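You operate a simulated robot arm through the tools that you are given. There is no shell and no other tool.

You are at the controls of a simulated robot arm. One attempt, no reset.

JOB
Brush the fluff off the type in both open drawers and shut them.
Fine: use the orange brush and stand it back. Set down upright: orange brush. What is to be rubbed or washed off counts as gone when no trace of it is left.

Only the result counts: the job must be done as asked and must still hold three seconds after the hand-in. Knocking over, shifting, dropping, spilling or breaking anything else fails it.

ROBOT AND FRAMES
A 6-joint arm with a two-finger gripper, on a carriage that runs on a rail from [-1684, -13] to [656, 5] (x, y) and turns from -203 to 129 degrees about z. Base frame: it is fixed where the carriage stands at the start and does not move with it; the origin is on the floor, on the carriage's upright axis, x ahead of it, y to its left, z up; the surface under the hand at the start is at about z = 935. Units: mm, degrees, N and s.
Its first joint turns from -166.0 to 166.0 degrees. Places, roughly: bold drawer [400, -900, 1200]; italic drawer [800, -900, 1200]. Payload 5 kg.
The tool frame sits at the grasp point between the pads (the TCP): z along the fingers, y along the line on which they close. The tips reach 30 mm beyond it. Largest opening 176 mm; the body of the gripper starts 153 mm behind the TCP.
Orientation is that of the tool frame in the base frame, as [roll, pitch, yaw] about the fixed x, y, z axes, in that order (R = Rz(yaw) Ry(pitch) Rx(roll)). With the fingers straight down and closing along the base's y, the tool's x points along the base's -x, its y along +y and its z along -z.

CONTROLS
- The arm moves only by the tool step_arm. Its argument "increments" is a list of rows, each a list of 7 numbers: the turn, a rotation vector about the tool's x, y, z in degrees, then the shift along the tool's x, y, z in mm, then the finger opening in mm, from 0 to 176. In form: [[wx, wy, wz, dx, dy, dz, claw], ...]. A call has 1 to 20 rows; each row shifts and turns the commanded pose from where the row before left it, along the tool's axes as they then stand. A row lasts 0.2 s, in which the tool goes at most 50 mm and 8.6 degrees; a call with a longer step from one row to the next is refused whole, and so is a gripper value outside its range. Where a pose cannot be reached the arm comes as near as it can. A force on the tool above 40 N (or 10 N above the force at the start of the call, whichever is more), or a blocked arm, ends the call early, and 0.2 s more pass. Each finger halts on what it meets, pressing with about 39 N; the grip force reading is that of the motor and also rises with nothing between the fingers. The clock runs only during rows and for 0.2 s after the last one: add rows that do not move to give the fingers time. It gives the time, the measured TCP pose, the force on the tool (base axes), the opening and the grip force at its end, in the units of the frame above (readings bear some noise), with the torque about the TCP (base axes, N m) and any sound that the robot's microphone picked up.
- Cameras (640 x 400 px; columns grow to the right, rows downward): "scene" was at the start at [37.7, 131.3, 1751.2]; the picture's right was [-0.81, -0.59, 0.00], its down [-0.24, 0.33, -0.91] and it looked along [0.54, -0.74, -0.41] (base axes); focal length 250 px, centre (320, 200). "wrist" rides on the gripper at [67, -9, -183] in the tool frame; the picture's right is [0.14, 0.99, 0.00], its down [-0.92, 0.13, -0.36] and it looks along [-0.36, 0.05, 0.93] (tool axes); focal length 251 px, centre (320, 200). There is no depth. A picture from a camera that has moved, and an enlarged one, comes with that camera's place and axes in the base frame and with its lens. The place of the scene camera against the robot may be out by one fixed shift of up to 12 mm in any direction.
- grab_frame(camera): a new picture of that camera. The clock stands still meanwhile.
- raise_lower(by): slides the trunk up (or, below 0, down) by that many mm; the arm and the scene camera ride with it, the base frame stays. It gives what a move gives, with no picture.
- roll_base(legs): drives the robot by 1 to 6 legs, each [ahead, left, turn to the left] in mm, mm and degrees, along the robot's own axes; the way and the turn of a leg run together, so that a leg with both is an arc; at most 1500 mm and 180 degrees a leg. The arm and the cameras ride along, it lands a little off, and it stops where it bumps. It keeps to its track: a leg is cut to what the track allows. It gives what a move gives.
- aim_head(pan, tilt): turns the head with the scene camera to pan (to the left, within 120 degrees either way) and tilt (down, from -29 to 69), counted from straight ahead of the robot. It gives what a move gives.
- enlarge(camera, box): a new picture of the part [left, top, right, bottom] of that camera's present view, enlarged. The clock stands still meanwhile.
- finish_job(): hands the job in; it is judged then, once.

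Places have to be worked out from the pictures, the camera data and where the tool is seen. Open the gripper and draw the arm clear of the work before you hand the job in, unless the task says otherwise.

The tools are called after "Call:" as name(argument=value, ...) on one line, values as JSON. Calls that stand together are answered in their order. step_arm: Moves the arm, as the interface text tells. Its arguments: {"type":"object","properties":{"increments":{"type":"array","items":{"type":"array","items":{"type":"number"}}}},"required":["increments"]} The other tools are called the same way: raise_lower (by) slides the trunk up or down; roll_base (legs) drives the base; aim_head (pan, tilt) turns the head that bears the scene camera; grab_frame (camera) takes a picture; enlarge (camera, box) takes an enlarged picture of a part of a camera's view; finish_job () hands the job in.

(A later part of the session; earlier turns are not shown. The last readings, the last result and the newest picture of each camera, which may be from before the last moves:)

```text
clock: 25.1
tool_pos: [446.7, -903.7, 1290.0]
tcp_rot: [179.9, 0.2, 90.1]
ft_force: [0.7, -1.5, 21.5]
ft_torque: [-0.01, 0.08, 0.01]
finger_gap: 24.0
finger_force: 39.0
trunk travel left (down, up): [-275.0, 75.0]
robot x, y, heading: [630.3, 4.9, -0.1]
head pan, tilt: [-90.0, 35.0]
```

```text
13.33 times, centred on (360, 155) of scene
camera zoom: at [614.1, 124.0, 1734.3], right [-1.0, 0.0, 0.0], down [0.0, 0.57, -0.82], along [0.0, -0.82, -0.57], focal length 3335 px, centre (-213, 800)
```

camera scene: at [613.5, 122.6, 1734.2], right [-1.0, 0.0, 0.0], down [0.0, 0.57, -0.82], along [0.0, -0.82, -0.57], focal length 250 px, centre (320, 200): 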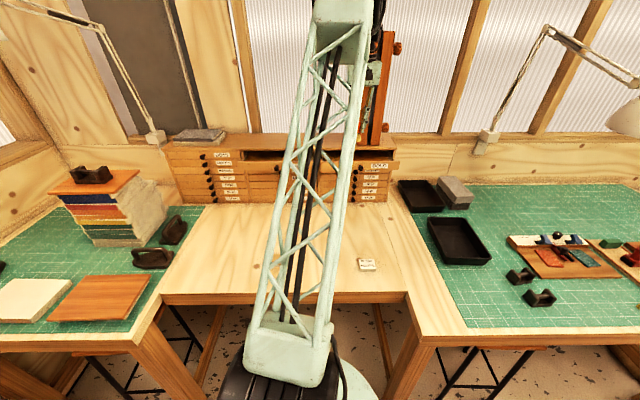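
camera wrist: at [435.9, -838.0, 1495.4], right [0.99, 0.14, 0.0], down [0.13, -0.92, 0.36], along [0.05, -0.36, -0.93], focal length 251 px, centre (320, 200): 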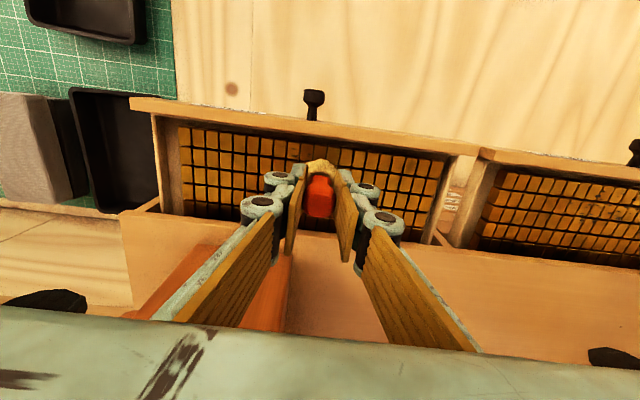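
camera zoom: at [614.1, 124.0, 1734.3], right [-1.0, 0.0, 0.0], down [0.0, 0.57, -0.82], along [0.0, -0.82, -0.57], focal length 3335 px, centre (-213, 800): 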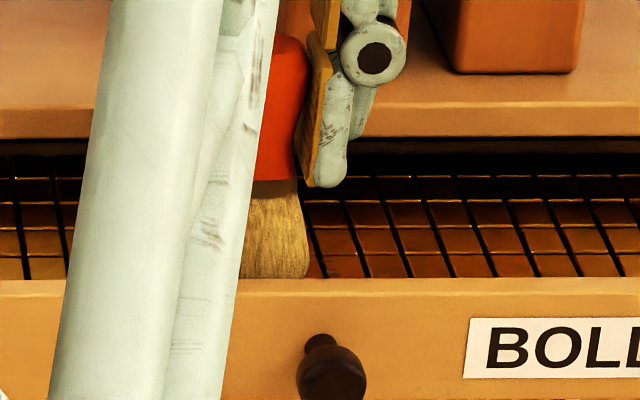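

Contact at TCP z≈1291 (21.5 N). I ease up 2 mm to a light press and stroke along x across the fluff.

Call:
step_arm(increments=[[0, 0, 0, 0, 0, -2, 10], [0, 0, 0, 0, 10, 0, 10], [0, 0, 0, 0, 10, 0, 10], [0, 0, 0, 0, 10, 0, 10], [0, 0, 0, 0, 10, 0, 10], [0, 0, 0, 0, 10, 0, 10], [0, 0, 0, 0, -10, 0, 10], [0, 0, 0, 0, -10, 0, 10], [0, 0, 0, 0, -10, 0, 10], [0, 0, 0, 0, -10, 0, 10], [0, 0, 0, 0, -10, 0, 10], [0, 0, 0, 0, -10, 0, 10], [0, 0, 0, 0, -10, 0, 10], [0, 0, 0, 0, -10, 0, 10], [0, 0, 0, 0, -10, 0, 10], [0, 0, 0, 0, -10, 0, 10]])

Call:
grab_frame(camera="wrist")

Call:
enlarge(camera="wrist", box=[300, 100, 460, 230])

```text
clock: 28.5
tool_pos: [397.1, -904.2, 1290.3]
tcp_rot: [-180.0, 0.1, 90.1]
ft_force: [0.9, -0.6, 10.9]
ft_torque: [-0.02, 0.04, -0.03]
finger_gap: 24.1
finger_force: 39.1
trunk travel left (down, up): [-275.0, 75.0]
robot x, y, heading: [625.6, 8.9, -0.2]
head pan, tilt: [-90.0, 35.0]
```

```text
taken
camera wrist: at [387.1, -837.3, 1473.9], right [0.99, 0.14, 0.0], down [0.13, -0.92, 0.36], along [0.05, -0.36, -0.93], focal length 251 px, centre (320, 200)
```

wrist: 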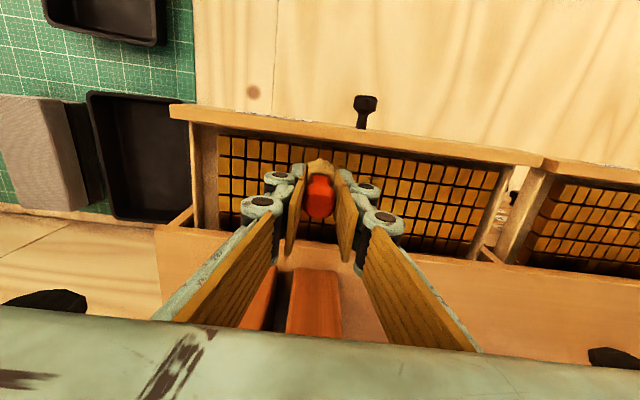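

```text
3.08 times, centred on (380, 165) of wrist
camera zoom: at [387.1, -837.3, 1473.9], right [0.99, 0.14, 0.0], down [0.13, -0.92, 0.36], along [0.05, -0.36, -0.93], focal length 774 px, centre (135, 308)
```

zoom: 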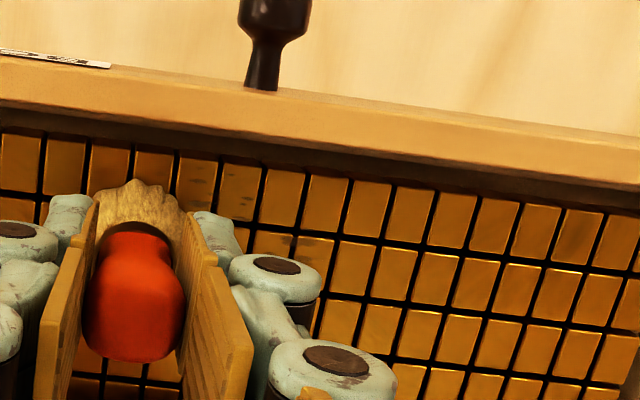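

Already fainter. I make further passes at y≈-897, then -912.

Call:
step_arm(increments=[[0, 0, 0, 4, 0, 0, 10], [0, 0, 0, 3, 0, 0, 10], [0, 0, 0, 0, 12, 0, 10], [0, 0, 0, 0, 12, 0, 10], [0, 0, 0, 0, 12, 0, 10], [0, 0, 0, 0, 12, 0, 10], [0, 0, 0, 0, 12, 0, 10], [0, 0, 0, 0, 12, 0, 10], [0, 0, 0, 0, 12, 0, 10], [0, 0, 0, 0, 12, 0, 10], [0, 0, 0, 0, 8, 0, 10], [0, 0, 0, -7, 0, 0, 10], [0, 0, 0, -8, 0, 0, 10], [0, 0, 0, 0, -15, 0, 10], [0, 0, 0, 0, -15, 0, 10], [0, 0, 0, 0, -15, 0, 10], [0, 0, 0, 0, -15, 0, 10], [0, 0, 0, 0, -15, 0, 10], [0, 0, 0, 0, -15, 0, 10], [0, 0, 0, 0, -14, 0, 10]])

Call:
enlarge(camera="wrist", box=[300, 100, 460, 230])

```text
clock: 32.7
tool_pos: [397.6, -910.7, 1290.1]
tcp_rot: [179.9, -0.1, 90.1]
ft_force: [0.6, -0.4, 6.8]
ft_torque: [-0.13, 0.11, -0.01]
finger_gap: 23.8
finger_force: 39.2
trunk travel left (down, up): [-275.0, 75.0]
robot x, y, heading: [627.7, 5.1, 0.1]
head pan, tilt: [-90.0, 35.0]
```

```text
3.08 times, centred on (380, 165) of wrist
camera zoom: at [387.4, -844.9, 1473.7], right [0.99, 0.14, 0.0], down [0.13, -0.92, 0.36], along [0.05, -0.36, -0.93], focal length 774 px, centre (135, 308)
```

zoom: 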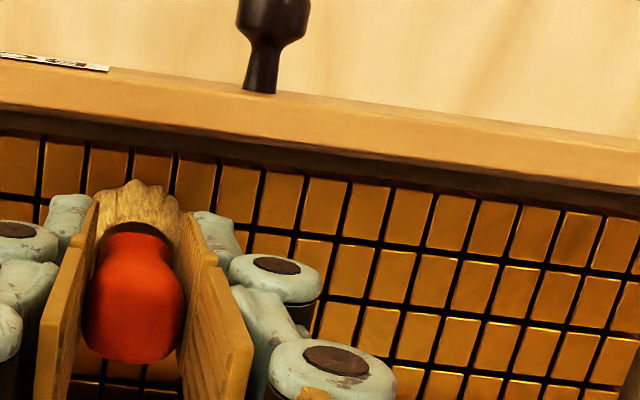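

The drawer is dragged along by y-moves under contact, so I'll lift for each y step. Next: lift, shift 15 mm back, lower, stroke both ways.

Call:
step_arm(increments=[[0, 0, 0, 0, 0, -6, 10], [0, 0, 0, -15, 0, 0, 10], [0, 0, 0, 0, 0, 3, 10], [0, 0, 0, 0, 0, 3, 10], [0, 0, 0, 0, 13, 0, 10], [0, 0, 0, 0, 13, 0, 10], [0, 0, 0, 0, 13, 0, 10], [0, 0, 0, 0, 13, 0, 10], [0, 0, 0, 0, 13, 0, 10], [0, 0, 0, 0, 13, 0, 10], [0, 0, 0, 0, 13, 0, 10], [0, 0, 0, 0, 13, 0, 10]])

Call:
grab_frame(camera="wrist")

Call:
enlarge(camera="wrist", box=[180, 100, 340, 230])

```text
clock: 35.3
tool_pos: [501.6, -925.8, 1289.4]
tcp_rot: [-180.0, -0.1, 90.2]
ft_force: [1.7, -0.2, 1.7]
ft_torque: [-0.05, -0.11, -0.01]
finger_gap: 23.9
finger_force: 39.0
trunk travel left (down, up): [-275.0, 75.0]
robot x, y, heading: [628.8, 2.6, -0.1]
head pan, tilt: [-90.0, 35.0]
```

```text
taken
camera wrist: at [492.3, -860.3, 1473.5], right [0.99, 0.14, 0.0], down [0.13, -0.92, 0.36], along [0.05, -0.36, -0.93], focal length 251 px, centre (320, 200)
```

wrist: 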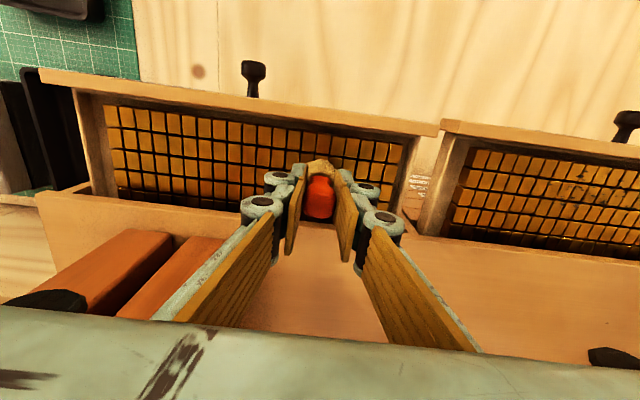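

```text
3.08 times, centred on (260, 165) of wrist
camera zoom: at [492.3, -860.3, 1473.5], right [0.99, 0.14, 0.0], down [0.13, -0.92, 0.36], along [0.05, -0.36, -0.93], focal length 774 px, centre (505, 308)
```

zoom: 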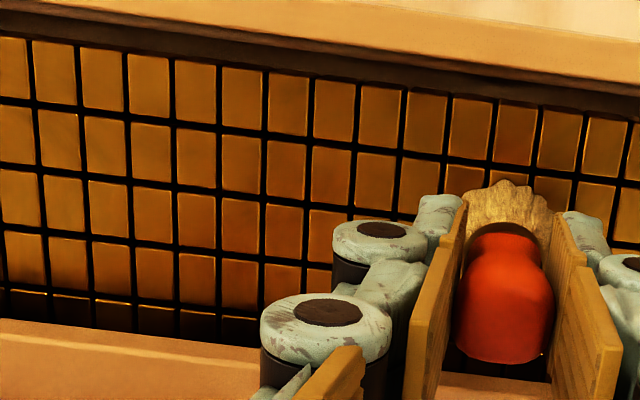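

The visible bed looks clean. I press 1 mm more, stroke back across and then lift for inspection.

Call:
step_arm(increments=[[0, 0, 0, 0, 0, 1, 10], [0, 0, 0, 0, -13, 0, 10], [0, 0, 0, 0, -13, 0, 10], [0, 0, 0, 0, -13, 0, 10], [0, 0, 0, 0, -13, 0, 10], [0, 0, 0, 0, -13, 0, 10], [0, 0, 0, 0, -13, 0, 10], [0, 0, 0, 0, -13, 0, 10], [0, 0, 0, 0, -13, 0, 10], [0, 0, 0, 0, 0, -8, 10], [0, 0, 0, -12, 0, 0, 10], [0, 0, 0, 0, 0, 4, 10], [0, 0, 0, 0, 0, 4, 10], [0, 0, 0, 0, 15, 0, 10], [0, 0, 0, 0, 15, 0, 10], [0, 0, 0, 0, 15, 0, 10], [0, 0, 0, 0, 15, 0, 10], [0, 0, 0, 0, 15, 0, 10], [0, 0, 0, 0, 15, 0, 10], [0, 0, 0, 0, 14, 0, 10]])

```text
clock: 39.5
tool_pos: [501.3, -939.9, 1291.0]
tcp_rot: [-180.0, 0.1, 90.1]
ft_force: [-0.4, 0.4, 12.5]
ft_torque: [-0.06, -0.06, -0.01]
finger_gap: 23.7
finger_force: 39.1
trunk travel left (down, up): [-275.0, 75.0]
robot x, y, heading: [627.9, 8.6, -0.3]
head pan, tilt: [-90.0, 35.0]
```

Now lift 100 mm and move aside in x to inspect the bold drawer fully.

Call:
step_arm(increments=[[0, 0, 0, 0, 0, -30, 10], [0, 0, 0, 0, 0, -35, 10], [0, 0, 0, 10, 0, -35, 10], [0, 0, 0, 20, 35, 0, 10], [0, 0, 0, 20, 35, 0, 10], [0, 0, 0, 20, 35, 0, 10], [0, 0, 0, 20, 20, 0, 10], [0, 0, 0, 0, 0, 0, 10]])

Call:
grab_frame(camera="wrist")

Call:
enlarge(camera="wrist", box=[60, 130, 260, 240])

Call:
enlarge(camera="wrist", box=[370, 150, 570, 280])

```text
clock: 41.3
tool_pos: [625.4, -849.9, 1390.3]
tcp_rot: [180.0, 0.0, 90.1]
ft_force: [0.6, 0.8, 0.1]
ft_torque: [-0.07, -0.02, 0.0]
finger_gap: 23.6
finger_force: 38.7
trunk travel left (down, up): [-275.0, 75.0]
robot x, y, heading: [629.5, 2.9, -0.3]
head pan, tilt: [-90.0, 35.0]
```

```text
taken
camera wrist: at [615.8, -783.4, 1573.1], right [0.99, 0.14, 0.0], down [0.13, -0.92, 0.36], along [0.05, -0.36, -0.93], focal length 251 px, centre (320, 200)
```

wrist: 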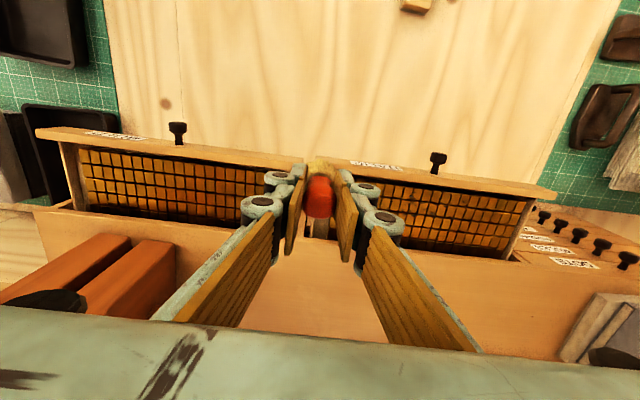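

```text
3.20 times, centred on (160, 185) of wrist
camera zoom: at [615.8, -783.4, 1573.1], right [0.99, 0.14, 0.0], down [0.13, -0.92, 0.36], along [0.05, -0.36, -0.93], focal length 805 px, centre (832, 248)
```

zoom: 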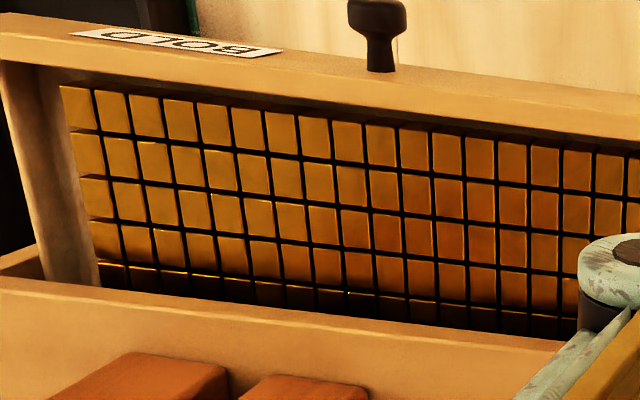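

```text
3.08 times, centred on (470, 215) of wrist
camera zoom: at [615.8, -783.4, 1573.1], right [0.99, 0.14, 0.0], down [0.13, -0.92, 0.36], along [0.05, -0.36, -0.93], focal length 774 px, centre (-142, 154)
```

zoom: 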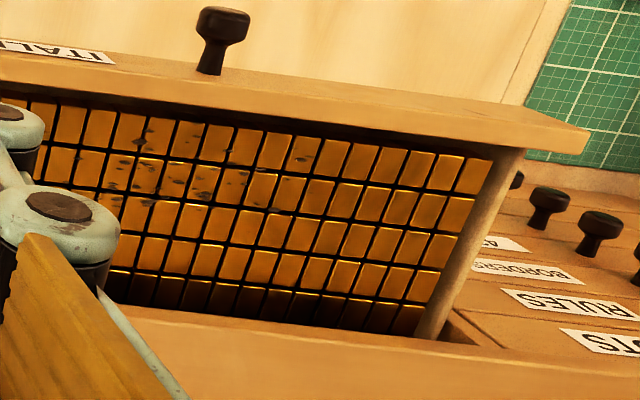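

Bold drawer's exposed type looks clean. Italic fluff spans about x 750–855, y -885…-928. I double-check bold at higher zoom and move over the italic drawer's left end of the fluff.

Call:
enlarge(camera="wrist", box=[110, 145, 220, 225])

Call:
step_arm(increments=[[0, 0, 0, -13.5, 27.5, 0, 10], [0, 0, 0, -13.5, 27.5, 0, 10], [0, 0, 0, -13.5, 27.5, 0, 10], [0, 0, 0, -13.5, 27.5, 0, 10], [0, 0, 0, 0, 0, 30, 10], [0, 0, 0, 0, 0, 30, 10], [0, 0, 0, 0, 0, 18, 10], [0, 0, 0, 0, 0, 0, 10]])

Call:
grab_frame(camera="wrist")

Call:
enlarge(camera="wrist", box=[240, 100, 480, 230])

```text
5.00 times, centred on (165, 185) of wrist
camera zoom: at [615.8, -783.4, 1573.1], right [0.99, 0.14, 0.0], down [0.13, -0.92, 0.36], along [0.05, -0.36, -0.93], focal length 1257 px, centre (1095, 275)
```

zoom: 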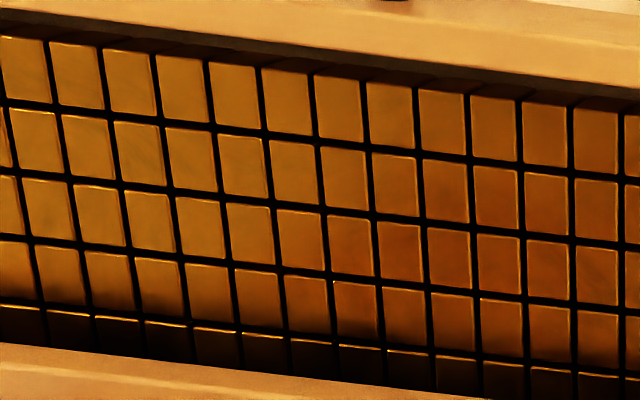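

```text
clock: 43.1
tool_pos: [736.8, -903.0, 1311.8]
tcp_rot: [179.9, 0.0, 90.2]
ft_force: [-0.9, -0.2, -0.8]
ft_torque: [0.01, 0.01, -0.02]
finger_gap: 23.9
finger_force: 39.2
trunk travel left (down, up): [-275.0, 75.0]
robot x, y, heading: [631.3, 6.2, -0.4]
head pan, tilt: [-90.0, 35.0]
```

```text
taken
camera wrist: at [727.2, -837.4, 1494.4], right [0.99, 0.14, 0.0], down [0.13, -0.92, 0.36], along [0.05, -0.36, -0.93], focal length 251 px, centre (320, 200)
```

wrist: 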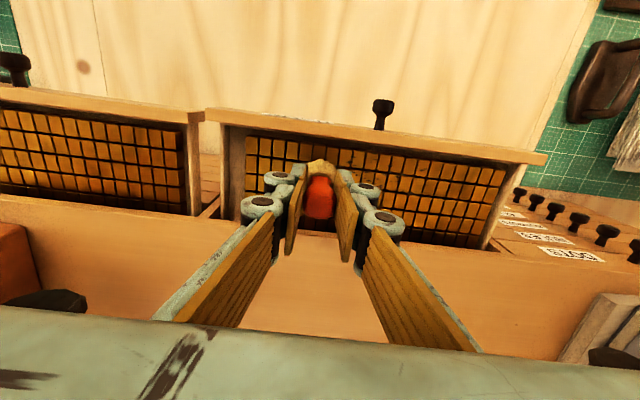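

```text
2.67 times, centred on (360, 165) of wrist
camera zoom: at [727.2, -837.4, 1494.4], right [0.99, 0.14, 0.0], down [0.13, -0.92, 0.36], along [0.05, -0.36, -0.93], focal length 670 px, centre (213, 293)
```

zoom: 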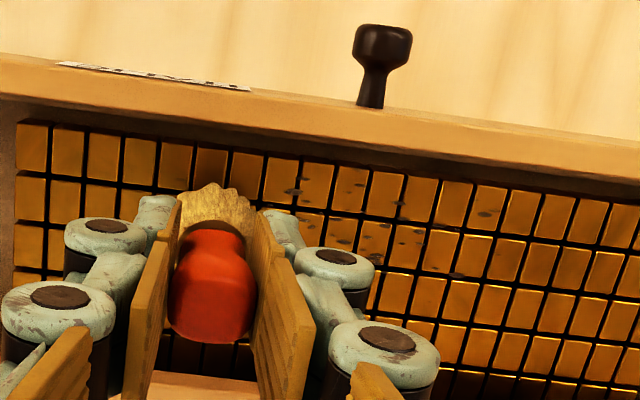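

Brush is just left of the italic fluff. I lower to light contact.

Call:
step_arm(increments=[[0, 0, 0, 0, 0, 8, 10], [0, 0, 0, 0, 0, 6, 10], [0, 0, 0, 0, 0, 4, 10], [0, 0, 0, 0, 0, 2, 10], [0, 0, 0, 0, 0, 0, 10]])

```text
clock: 44.3
tool_pos: [736.0, -902.0, 1291.7]
tcp_rot: [-179.9, 0.0, 90.1]
ft_force: [0.1, 0.4, -1.1]
ft_torque: [0.0, -0.03, -0.01]
finger_gap: 23.8
finger_force: 39.0
trunk travel left (down, up): [-275.0, 75.0]
robot x, y, heading: [631.2, 8.4, -0.2]
head pan, tilt: [-90.0, 35.0]
```

Call:
step_arm(increments=[[0, 0, 0, 0, 0, 1.5, 10], [0, 0, 0, 0, 0, 1.5, 10], [0, 0, 0, 0, 0, 0, 10]])

```text
clock: 45.1
tool_pos: [736.9, -901.5, 1290.1]
tcp_rot: [-180.0, 0.1, 90.1]
ft_force: [1.9, -1.3, 10.3]
ft_torque: [-0.1, -0.1, 0.07]
finger_gap: 24.0
finger_force: 39.0
trunk travel left (down, up): [-275.0, 75.0]
robot x, y, heading: [628.8, 5.7, -0.4]
head pan, tilt: [-90.0, 35.0]
```

Contact with ~10 N. I stroke +x to ≈875, lift and shift 6 mm toward the front, and stroke back.

Call:
step_arm(increments=[[0, 0, 0, 0, 15, 0, 10], [0, 0, 0, 0, 15, 0, 10], [0, 0, 0, 0, 15, 0, 10], [0, 0, 0, 0, 15, 0, 10], [0, 0, 0, 0, 15, 0, 10], [0, 0, 0, 0, 15, 0, 10], [0, 0, 0, 0, 16, 0, 10], [0, 0, 0, 0, 16, 0, 10], [0, 0, 0, 0, 16, 0, 10], [0, 0, 0, 5, 0, -6, 10], [0, 0, 0, 0, 0, 6, 10], [0, 0, 0, 0, -17, 0, 10], [0, 0, 0, 0, -17, 0, 10], [0, 0, 0, 0, -17, 0, 10], [0, 0, 0, 0, -17, 0, 10], [0, 0, 0, 0, -17, 0, 10], [0, 0, 0, 0, -17, 0, 10], [0, 0, 0, 0, -18, 0, 10], [0, 0, 0, 0, -18, 0, 10]])

Call:
enlarge(camera="wrist", box=[240, 100, 480, 230])

```text
clock: 49.1
tool_pos: [735.1, -897.6, 1289.8]
tcp_rot: [-180.0, 0.0, 90.0]
ft_force: [-1.9, 0.8, 15.9]
ft_torque: [-0.1, 0.28, -0.03]
finger_gap: 23.9
finger_force: 39.4
trunk travel left (down, up): [-275.0, 75.0]
robot x, y, heading: [627.8, 8.6, -0.4]
head pan, tilt: [-90.0, 35.0]
```

```text
2.67 times, centred on (360, 165) of wrist
camera zoom: at [724.6, -831.7, 1472.8], right [0.99, 0.14, 0.0], down [0.13, -0.92, 0.36], along [0.05, -0.36, -0.93], focal length 670 px, centre (213, 293)
```

zoom: 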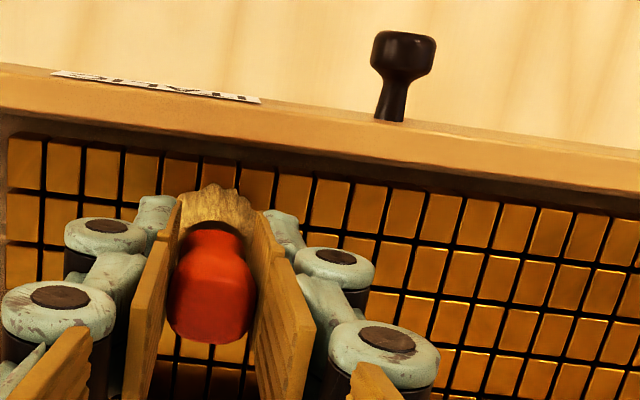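

Front rows look clean. Now back passes: shift 18 mm back, stroke +x, then 12 mm further back and stroke -x.

Call:
step_arm(increments=[[0, 0, 0, 0, 0, -6, 10], [0, 0, 0, -18, 0, 0, 10], [0, 0, 0, 0, 0, 6, 10], [0, 0, 0, 0, 18, 0, 10], [0, 0, 0, 0, 18, 0, 10], [0, 0, 0, 0, 18, 0, 10], [0, 0, 0, 0, 18, 0, 10], [0, 0, 0, 0, 18, 0, 10], [0, 0, 0, 0, 18, 0, 10], [0, 0, 0, 0, 18, 0, 10], [0, 0, 0, 0, 14, 0, 10], [0, 0, 0, -13, 0, -6, 10], [0, 0, 0, 0, 0, 6, 10], [0, 0, 0, 0, -20, 0, 10], [0, 0, 0, 0, -20, 0, 10], [0, 0, 0, 0, -20, 0, 10], [0, 0, 0, 0, -20, 0, 10], [0, 0, 0, 0, -20, 0, 10], [0, 0, 0, 0, -20, 0, 10], [0, 0, 0, 0, -20, 0, 10]])

Call:
enlarge(camera="wrist", box=[240, 100, 480, 230])

```text
clock: 53.3
tool_pos: [734.3, -928.7, 1289.4]
tcp_rot: [-179.9, 0.1, 89.9]
ft_force: [-0.9, 0.0, 21.6]
ft_torque: [-0.07, 0.24, 0.02]
finger_gap: 24.2
finger_force: 38.9
trunk travel left (down, up): [-275.0, 75.0]
robot x, y, heading: [627.2, 7.2, -0.3]
head pan, tilt: [-90.0, 35.0]
```

```text
2.67 times, centred on (360, 165) of wrist
camera zoom: at [725.0, -862.8, 1472.6], right [0.99, 0.14, 0.0], down [0.13, -0.92, 0.36], along [0.05, -0.36, -0.93], focal length 670 px, centre (213, 293)
```

zoom: 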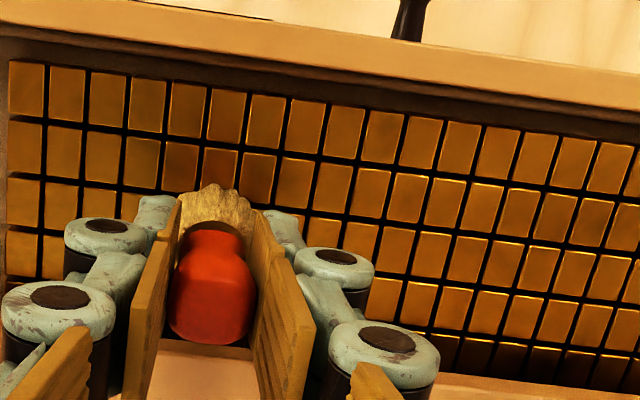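

Italic looks clean too. I lift and move between the drawers for a full inspection.

Call:
step_arm(increments=[[0, 0, 0, 0, 0, -30, 10], [0, 0, 0, 0, 0, -35, 10], [0, 0, 0, 10, 0, -35, 10], [0, 0, 0, 20, -35, 0, 10], [0, 0, 0, 20, -35, 0, 10], [0, 0, 0, 20, -35, 0, 10], [0, 0, 0, 10, -15, 0, 10], [0, 0, 0, 0, 0, 0, 10]])

Call:
grab_frame(camera="wrist")

Call:
enlarge(camera="wrist", box=[60, 130, 260, 240])

Call:
enlarge(camera="wrist", box=[370, 150, 570, 280])

```text
clock: 55.1
tool_pos: [614.9, -850.5, 1385.9]
tcp_rot: [180.0, 0.1, 90.1]
ft_force: [-0.3, 0.3, -0.6]
ft_torque: [-0.03, 0.01, -0.02]
finger_gap: 24.2
finger_force: 38.7
trunk travel left (down, up): [-275.0, 75.0]
robot x, y, heading: [627.7, 3.2, -0.3]
head pan, tilt: [-90.0, 35.0]
```

```text
taken
camera wrist: at [605.5, -784.1, 1569.2], right [0.99, 0.14, 0.0], down [0.13, -0.92, 0.36], along [0.05, -0.36, -0.93], focal length 251 px, centre (320, 200)
```

wrist: 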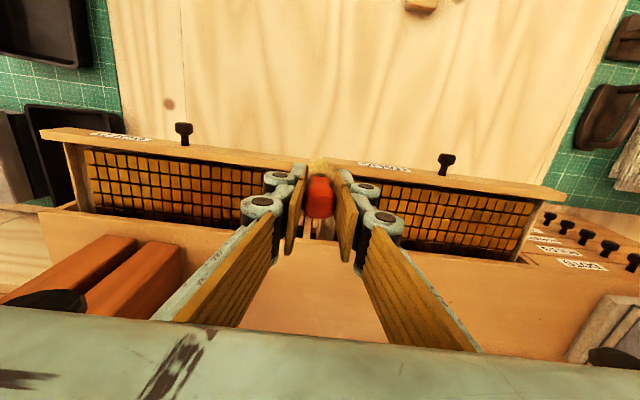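

```text
3.20 times, centred on (160, 185) of wrist
camera zoom: at [605.5, -784.1, 1569.2], right [0.99, 0.14, 0.0], down [0.13, -0.92, 0.36], along [0.05, -0.36, -0.93], focal length 805 px, centre (832, 248)
```

zoom: 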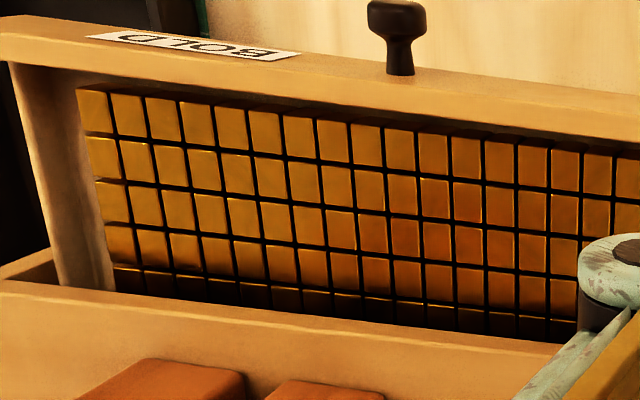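

```text
3.08 times, centred on (470, 215) of wrist
camera zoom: at [605.5, -784.1, 1569.2], right [0.99, 0.14, 0.0], down [0.13, -0.92, 0.36], along [0.05, -0.36, -0.93], focal length 774 px, centre (-142, 154)
```

zoom: 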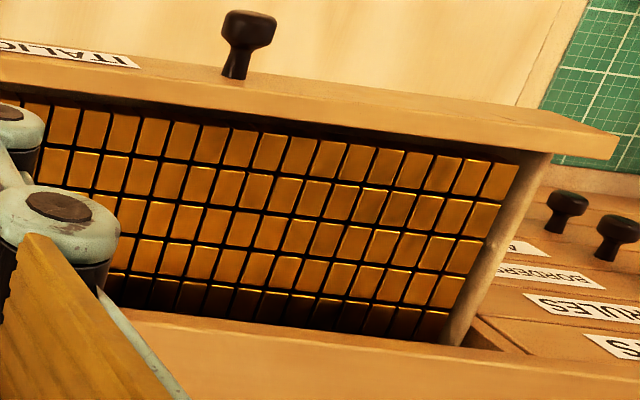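

Both beds look clean from here. I back off to a wider view (x≈850, y≈-640, z≈1500) to inspect the parts hidden by the gripper before putting the brush back.

Call:
step_arm(increments=[[0, 0, 0, 35, 0, -19, 10], [0, 0, 0, 35, 0, -19, 10], [0, 0, 0, 35, 0, -19, 10], [0, 0, 0, 35, 0, -19, 10], [0, 0, 0, 35, 0, -19, 10], [0, 0, 0, 35, 0, -19, 10], [0, 0, 0, 0, 39, 0, 10], [0, 0, 0, 0, 39, 0, 10], [0, 0, 0, 0, 39, 0, 10], [0, 0, 0, 0, 39, 0, 10], [0, 0, 0, 0, 39, 0, 10], [0, 0, 0, 0, 39, 0, 10]])

Call:
grab_frame(camera="wrist")

```text
clock: 57.7
tool_pos: [849.3, -639.5, 1502.4]
tcp_rot: [180.0, -0.1, 90.0]
ft_force: [0.5, 0.7, -0.6]
ft_torque: [-0.07, 0.04, 0.01]
finger_gap: 23.8
finger_force: 38.9
trunk travel left (down, up): [-275.0, 75.0]
robot x, y, heading: [629.1, 5.0, -0.2]
head pan, tilt: [-90.0, 35.0]
```

```text
taken
camera wrist: at [840.8, -572.8, 1685.6], right [0.99, 0.14, 0.0], down [0.13, -0.92, 0.36], along [0.05, -0.36, -0.93], focal length 251 px, centre (320, 200)
```

wrist: 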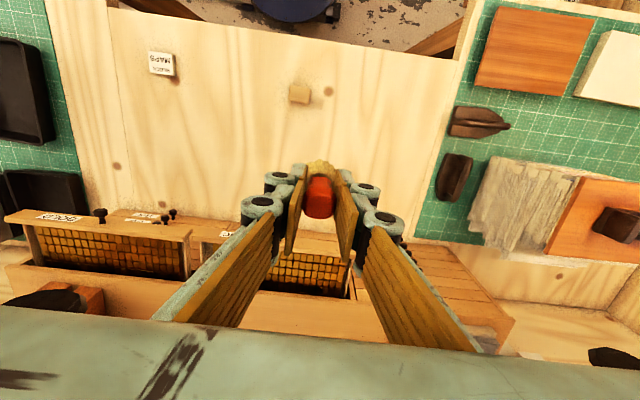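

Call:
enlarge(camera="wrist", box=[10, 205, 200, 290])

Call:
enlarge(camera="wrist", box=[250, 230, 370, 310])

```text
3.37 times, centred on (105, 248) of wrist
camera zoom: at [840.8, -572.8, 1685.6], right [0.99, 0.14, 0.0], down [0.13, -0.92, 0.36], along [0.05, -0.36, -0.93], focal length 847 px, centre (1044, 40)
```

zoom: 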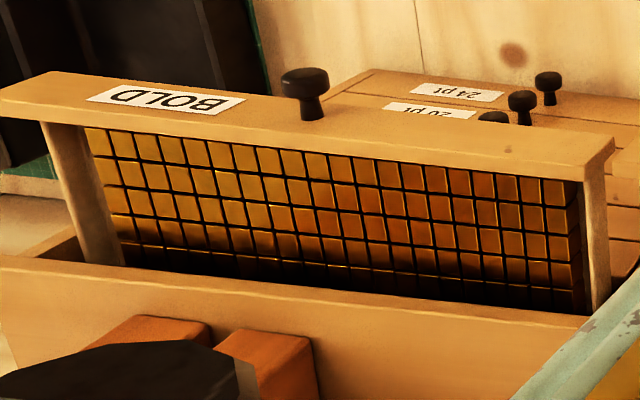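

```text
5.00 times, centred on (310, 270) of wrist
camera zoom: at [840.8, -572.8, 1685.6], right [0.99, 0.14, 0.0], down [0.13, -0.92, 0.36], along [0.05, -0.36, -0.93], focal length 1257 px, centre (370, -150)
```

zoom: 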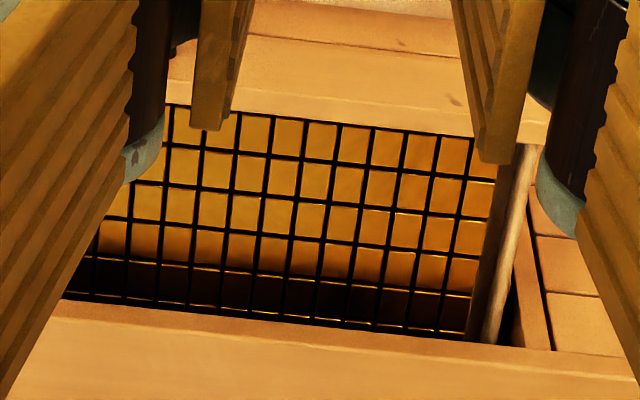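

Bold is clean over its full width. I move to x≈480 to see the italic drawer fully.

Call:
step_arm(increments=[[0, 0, 0, 0, -41, 0, 10], [0, 0, 0, 0, -41, 0, 10], [0, 0, 0, 0, -41, 0, 10], [0, 0, 0, 0, -41, 0, 10], [0, 0, 0, 0, -41, 0, 10], [0, 0, 0, 0, -41, 0, 10], [0, 0, 0, 0, -41, 0, 10], [0, 0, 0, 0, -41, 0, 10], [0, 0, 0, 0, -41, 0, 10]])

Call:
grab_frame(camera="wrist")

Call:
enlarge(camera="wrist", box=[390, 205, 580, 310])

```text
clock: 59.7
tool_pos: [481.1, -636.3, 1500.7]
tcp_rot: [180.0, -0.1, 90.1]
ft_force: [0.2, 0.2, -1.1]
ft_torque: [-0.03, -0.07, 0.02]
finger_gap: 23.7
finger_force: 39.2
trunk travel left (down, up): [-275.0, 75.0]
robot x, y, heading: [631.8, 7.1, -0.2]
head pan, tilt: [-90.0, 35.0]
```

```text
taken
camera wrist: at [470.9, -570.6, 1684.2], right [0.99, 0.14, 0.0], down [0.13, -0.92, 0.36], along [0.05, -0.36, -0.93], focal length 251 px, centre (320, 200)
```

wrist: 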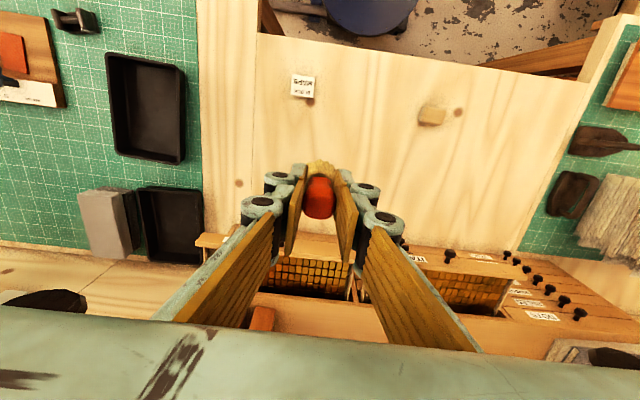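

```text
3.37 times, centred on (485, 258) of wrist
camera zoom: at [470.9, -570.6, 1684.2], right [0.99, 0.14, 0.0], down [0.13, -0.92, 0.36], along [0.05, -0.36, -0.93], focal length 847 px, centre (-236, 6)
```

zoom: 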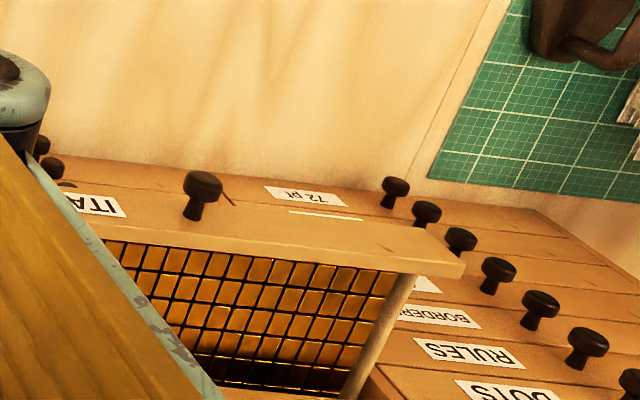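

Italic's visible part is clean too; I'll recheck with the gripper open later. Now I carry the brush back to its original spot (≈616.5, -580.5) and descend to z≈1015.

Call:
step_arm(increments=[[0, 0, 0, 14, 34, 25, 10], [0, 0, 0, 14, 34, 25, 10], [0, 0, 0, 14, 34, 25, 10], [0, 0, 0, 14, 34, 25, 10], [0, 0, 0, 0, 0, 40, 10], [0, 0, 0, 0, 0, 40, 10], [0, 0, 0, 0, 0, 40, 10], [0, 0, 0, 0, 0, 40, 10], [0, 0, 0, 0, 0, 40, 10], [0, 0, 0, 0, 0, 40, 10], [0, 0, 0, 0, 0, 40, 10], [0, 0, 0, 0, 0, 40, 10], [0, 0, 0, 0, 0, 40, 10], [0, 0, 0, 0, 0, 20, 10], [0, 0, 0, 0, 0, 0, 10]])

Call:
grab_frame(camera="wrist")

```text
clock: 62.9
tool_pos: [616.5, -583.9, 1020.2]
tcp_rot: [180.0, 0.1, 90.2]
ft_force: [-0.9, -0.8, -0.8]
ft_torque: [0.07, 0.02, 0.0]
finger_gap: 23.9
finger_force: 38.9
trunk travel left (down, up): [-275.0, 75.0]
robot x, y, heading: [631.0, 5.2, -0.4]
head pan, tilt: [-90.0, 35.0]
```

```text
taken
camera wrist: at [607.5, -517.7, 1203.8], right [0.99, 0.14, 0.0], down [0.13, -0.92, 0.36], along [0.05, -0.36, -0.93], focal length 251 px, centre (320, 200)
```

wrist: 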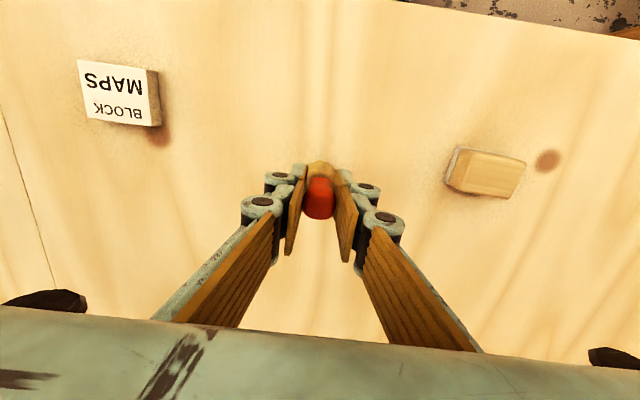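

I lower another 11 mm and compare with the original pick-up view.

Call:
step_arm(increments=[[0, 0, 0, 2, 0, 6, 10], [0, 0, 0, 0, 0, 5, 10], [0, 0, 0, 0, 0, 0, 10]])

Call:
grab_frame(camera="wrist")

```text
clock: 63.7
tool_pos: [616.2, -581.6, 1011.1]
tcp_rot: [-180.0, 0.0, 90.0]
ft_force: [0.7, -0.1, -0.9]
ft_torque: [0.01, 0.01, 0.01]
finger_gap: 23.8
finger_force: 38.9
trunk travel left (down, up): [-275.0, 75.0]
robot x, y, heading: [628.9, 3.8, -0.2]
head pan, tilt: [-90.0, 35.0]
```

```text
taken
camera wrist: at [606.5, -515.8, 1193.9], right [0.99, 0.14, 0.0], down [0.13, -0.92, 0.36], along [0.05, -0.36, -0.93], focal length 251 px, centre (320, 200)
```

wrist: 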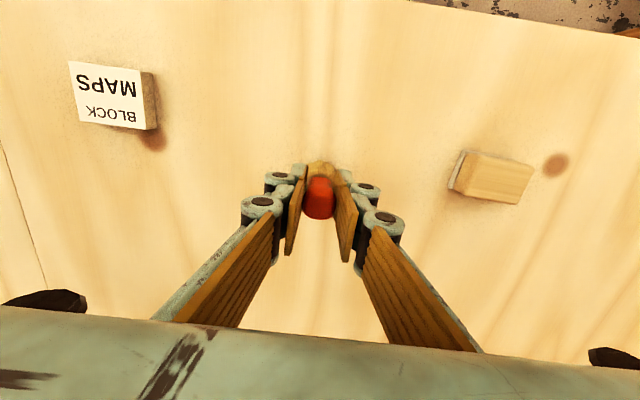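

Alignment matches the original. I lower gently to contact.

Call:
step_arm(increments=[[0, 0, 0, 0, 0, 2, 10], [0, 0, 0, 0, 0, 2, 10], [0, 0, 0, 0, 0, 0, 10]])

```text
clock: 64.5
tool_pos: [615.7, -583.8, 1007.1]
tcp_rot: [180.0, 0.0, 90.1]
ft_force: [0.0, 0.2, -0.8]
ft_torque: [-0.01, 0.0, 0.01]
finger_gap: 24.1
finger_force: 38.9
trunk travel left (down, up): [-275.0, 75.0]
robot x, y, heading: [630.6, 4.4, -0.2]
head pan, tilt: [-90.0, 35.0]
```

Call:
step_arm(increments=[[0, 0, 0, 0, 0, 1, 10], [0, 0, 0, 0, 0, 1, 10], [0, 0, 0, 0, 0, 0, 10]])

```text
clock: 65.3
tool_pos: [616.1, -580.6, 1003.8]
tcp_rot: [-180.0, -0.1, 90.0]
ft_force: [0.8, 0.2, -0.7]
ft_torque: [0.02, 0.03, 0.01]
finger_gap: 24.1
finger_force: 38.6
trunk travel left (down, up): [-275.0, 75.0]
robot x, y, heading: [630.3, 4.1, -0.2]
head pan, tilt: [-90.0, 35.0]
```

Call:
step_arm(increments=[[0, 0, 0, 0, 0, 1, 10], [0, 0, 0, 0, 0, 1, 10], [0, 0, 0, 0, 0, 0, 10]])

```text
clock: 66.1
tool_pos: [616.5, -581.6, 1001.9]
tcp_rot: [-179.9, 0.0, 90.2]
ft_force: [0.0, -0.5, -1.5]
ft_torque: [-0.03, 0.06, -0.04]
finger_gap: 24.1
finger_force: 39.2
trunk travel left (down, up): [-275.0, 75.0]
robot x, y, heading: [631.1, 5.7, -0.4]
head pan, tilt: [-90.0, 35.0]
```

No contact yet (brush likely slid up slightly in the grip). I keep lowering.

Call:
step_arm(increments=[[0, 0, 0, 0, 0, 1, 10], [0, 0, 0, 0, 0, 1, 10], [0, 0, 0, 0, 0, 0, 10]])

Call:
enlarge(camera="wrist", box=[270, 135, 370, 235])

```text
clock: 66.9
tool_pos: [615.7, -579.9, 1002.9]
tcp_rot: [180.0, 0.1, 90.0]
ft_force: [1.0, -3.8, 10.9]
ft_torque: [-0.22, -0.02, 0.01]
finger_gap: 23.7
finger_force: 39.2
trunk travel left (down, up): [-275.0, 75.0]
robot x, y, heading: [629.3, 8.2, -0.4]
head pan, tilt: [-90.0, 35.0]
```

```text
4.00 times, centred on (320, 185) of wrist
camera zoom: at [606.4, -515.1, 1185.1], right [0.99, 0.14, 0.0], down [0.13, -0.92, 0.36], along [0.05, -0.36, -0.93], focal length 1006 px, centre (320, 260)
```

zoom: 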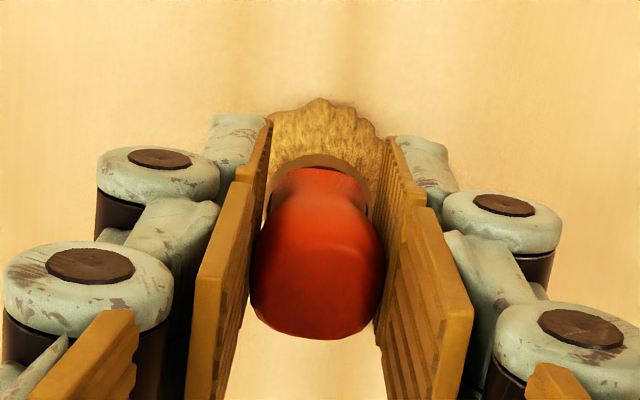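

Contact (≈11 N). I ease up 1 mm and open the fingers.

Call:
step_arm(increments=[[0, 0, 0, 0, 0, -1, 10], [0, 0, 0, 0, 0, 0, 20], [0, 0, 0, 0, 0, 0, 28], [0, 0, 0, 0, 0, 0, 40], [0, 0, 0, 0, 0, 0, 60], [0, 0, 0, 0, 0, 0, 80], [0, 0, 0, 0, 0, 0, 80]])

Call:
grab_frame(camera="wrist")

```text
clock: 68.5
tool_pos: [615.6, -580.6, 1002.7]
tcp_rot: [180.0, 0.0, 90.1]
ft_force: [-0.3, 0.1, 0.9]
ft_torque: [-0.02, 0.02, -0.01]
finger_gap: 80.0
finger_force: 0.1
trunk travel left (down, up): [-275.0, 75.0]
robot x, y, heading: [632.4, 5.7, -0.4]
head pan, tilt: [-90.0, 35.0]
```

```text
taken
camera wrist: at [606.2, -514.5, 1185.3], right [0.99, 0.14, 0.0], down [0.13, -0.92, 0.36], along [0.05, -0.36, -0.93], focal length 251 px, centre (320, 200)
```

wrist: 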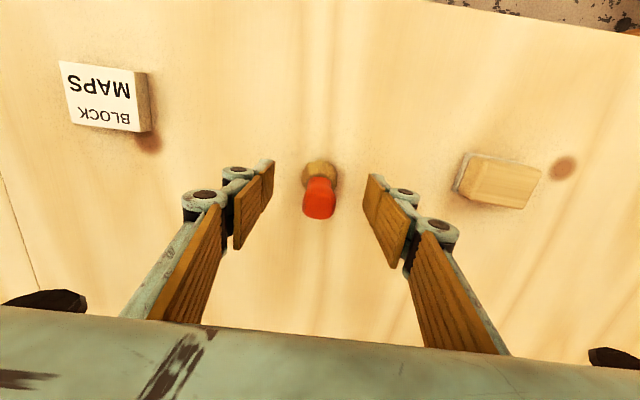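

The brush stands on its own. I rise straight up to z≈1400 and re-inspect the drawers.

Call:
step_arm(increments=[[0, 0, 0, 0, 0, -20, 80], [0, 0, 0, 0, 0, -40, 80], [0, 0, 0, 0, 0, -40, 80], [0, 0, 0, 0, 0, -40, 120], [0, 0, 0, 0, 0, -40, 160], [0, 0, 0, 0, 0, -40, 176], [0, 0, 0, 0, 0, -40, 176], [0, 0, 0, 0, 0, -40, 176], [0, 0, 0, 0, 0, -40, 176], [0, 0, 0, 0, 0, -40, 176], [0, 0, 0, 0, 0, -40, 176], [0, 0, 0, -40, 15, -40, 176], [0, 0, 0, -40, 15, -40, 176], [0, 0, 0, -40, 15, -20, 176]])

Call:
grab_frame(camera="wrist")

Call:
grab_frame(camera="scene")

```text
refused: row 12 steps farther than a row can; nothing moved
```

```text
taken
camera wrist: at [606.2, -514.5, 1185.3], right [0.99, 0.14, 0.0], down [0.13, -0.92, 0.36], along [0.05, -0.36, -0.93], focal length 251 px, centre (320, 200)
```

wrist: 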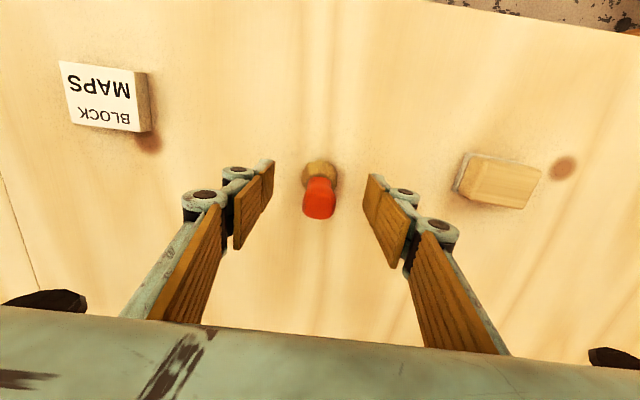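

```text
taken
camera scene: at [613.7, 122.9, 1734.2], right [-1.0, 0.0, 0.0], down [0.0, 0.57, -0.82], along [0.0, -0.82, -0.57], focal length 250 px, centre (320, 200)
```

scene: 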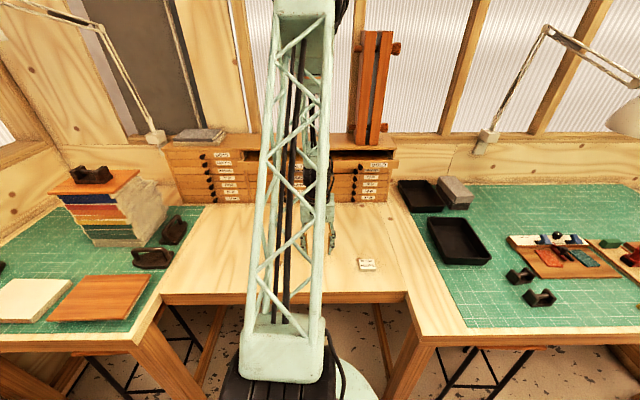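

A row was too long; I redo the same with smaller diagonal steps.

Call:
step_arm(increments=[[0, 0, 0, 0, 0, -20, 80], [0, 0, 0, 0, 0, -40, 80], [0, 0, 0, 0, 0, -40, 80], [0, 0, 0, 0, 0, -40, 120], [0, 0, 0, 0, 0, -40, 160], [0, 0, 0, 0, 0, -40, 176], [0, 0, 0, 0, 0, -40, 176], [0, 0, 0, 0, 0, -40, 176], [0, 0, 0, 0, 0, -40, 176], [0, 0, 0, 0, 0, -40, 176], [0, 0, 0, 0, 0, -40, 176], [0, 0, 0, 0, 15, -40, 176], [0, 0, 0, 0, 15, -40, 176], [0, 0, 0, -20, 15, -20, 176]])

Call:
grab_frame(camera="wrist")

Call:
enlarge(camera="wrist", box=[110, 230, 290, 330])

Call:
enlarge(camera="wrist", box=[255, 230, 435, 330])

```text
clock: 71.5
tool_pos: [661.7, -603.1, 1521.2]
tcp_rot: [-180.0, 0.0, 90.1]
ft_force: [-0.3, 0.9, -0.3]
ft_torque: [-0.19, -0.05, -0.02]
finger_gap: 176.1
finger_force: 0.1
trunk travel left (down, up): [-275.0, 75.0]
robot x, y, heading: [629.1, 3.5, 0.1]
head pan, tilt: [-90.0, 35.0]
```

```text
taken
camera wrist: at [651.8, -536.4, 1704.9], right [0.99, 0.14, 0.0], down [0.13, -0.92, 0.36], along [0.05, -0.36, -0.93], focal length 251 px, centre (320, 200)
```

wrist: 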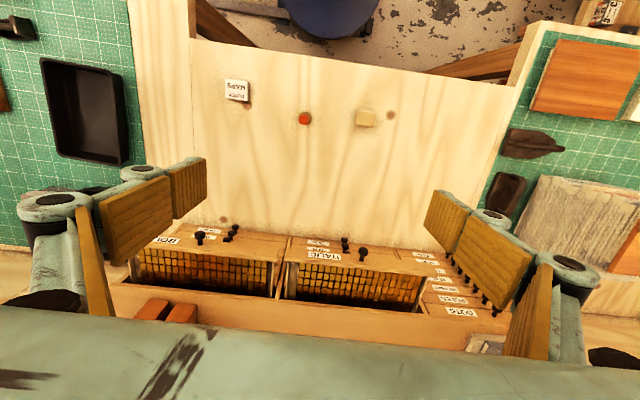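

```text
3.56 times, centred on (200, 280) of wrist
camera zoom: at [651.8, -536.4, 1704.9], right [0.99, 0.14, 0.0], down [0.13, -0.92, 0.36], along [0.05, -0.36, -0.93], focal length 894 px, centre (747, -84)
```

zoom: 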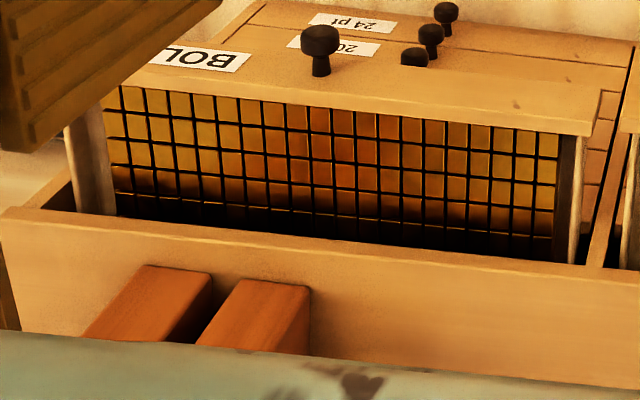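

```text
3.56 times, centred on (345, 280) of wrist
camera zoom: at [651.8, -536.4, 1704.9], right [0.99, 0.14, 0.0], down [0.13, -0.92, 0.36], along [0.05, -0.36, -0.93], focal length 894 px, centre (231, -84)
```

zoom: 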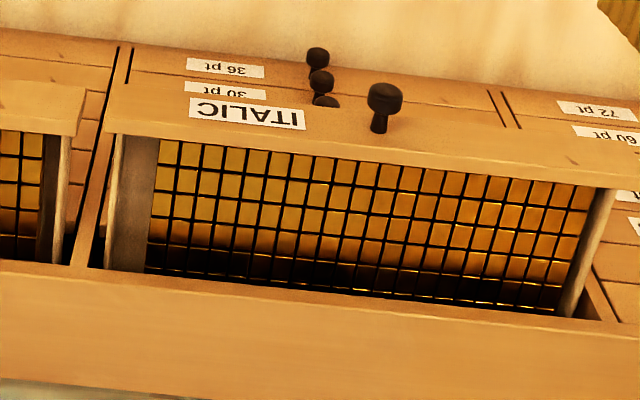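

Both drawers are fully clean and the brush stands upright. Now to shut the drawers: close the gripper, go to (≈485, -700, 1330) and tilt the tool 45° forward so the fingertips lead toward the fronts.

Call:
step_arm(increments=[[0, 0, 0, -13.9, -25.3, 27.3, 140], [0, 0, 0, -13.9, -25.3, 27.3, 100], [0, 0, 0, -13.9, -25.3, 27.3, 70], [0, 0, 0, -13.9, -25.3, 27.3, 40], [0, 0, 0, -13.9, -25.3, 27.3, 10], [0, 0, 0, -13.9, -25.3, 27.3, 0], [0, 0, 0, -13.9, -25.3, 27.3, 0], [0, -7.5, 0, 0, 0, 0, 0], [0, -7.5, 0, 0, 0, 0, 0], [0, -7.5, 0, 0, 0, 0, 0], [0, -7.5, 0, 0, 0, 0, 0], [0, -7.5, 0, 0, 0, 0, 0], [0, -7.5, 0, 0, 0, 0, 0], [0, 0, 0, 0, 0, 0, 0]])

Call:
grab_frame(camera="wrist")

Call:
grab_frame(camera="scene")

```text
clock: 74.5
tool_pos: [494.7, -697.2, 1329.8]
tcp_rot: [178.3, 40.0, 90.1]
ft_force: [-0.3, -0.5, -0.3]
ft_torque: [-0.03, 0.0, -0.01]
finger_gap: 0.0
finger_force: 39.3
out of reach, approached as far as the arm can: row 13
trunk travel left (down, up): [-275.0, 75.0]
robot x, y, heading: [630.8, 2.8, -0.1]
head pan, tilt: [-90.0, 35.0]
```

```text
taken
camera wrist: at [478.8, -528.5, 1426.9], right [0.99, 0.13, -0.07], down [0.12, -0.47, 0.87], along [0.08, -0.87, -0.48], focal length 251 px, centre (320, 200)
```

wrist: 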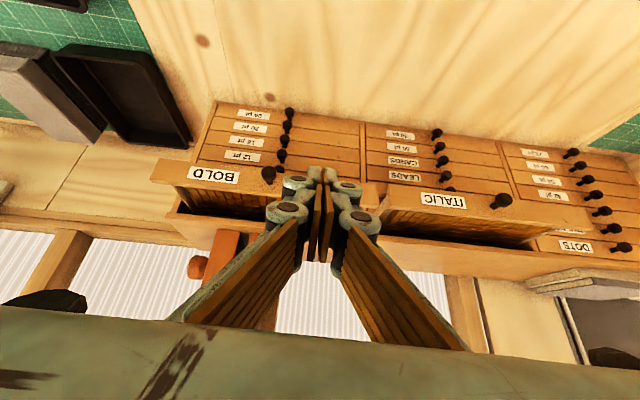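

```text
taken
camera scene: at [613.7, 123.6, 1734.1], right [-1.0, 0.0, 0.0], down [0.0, 0.57, -0.82], along [0.0, -0.82, -0.57], focal length 250 px, centre (320, 200)
```

scene: 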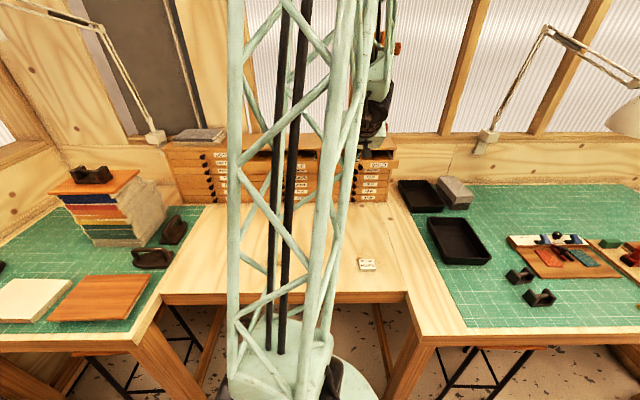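

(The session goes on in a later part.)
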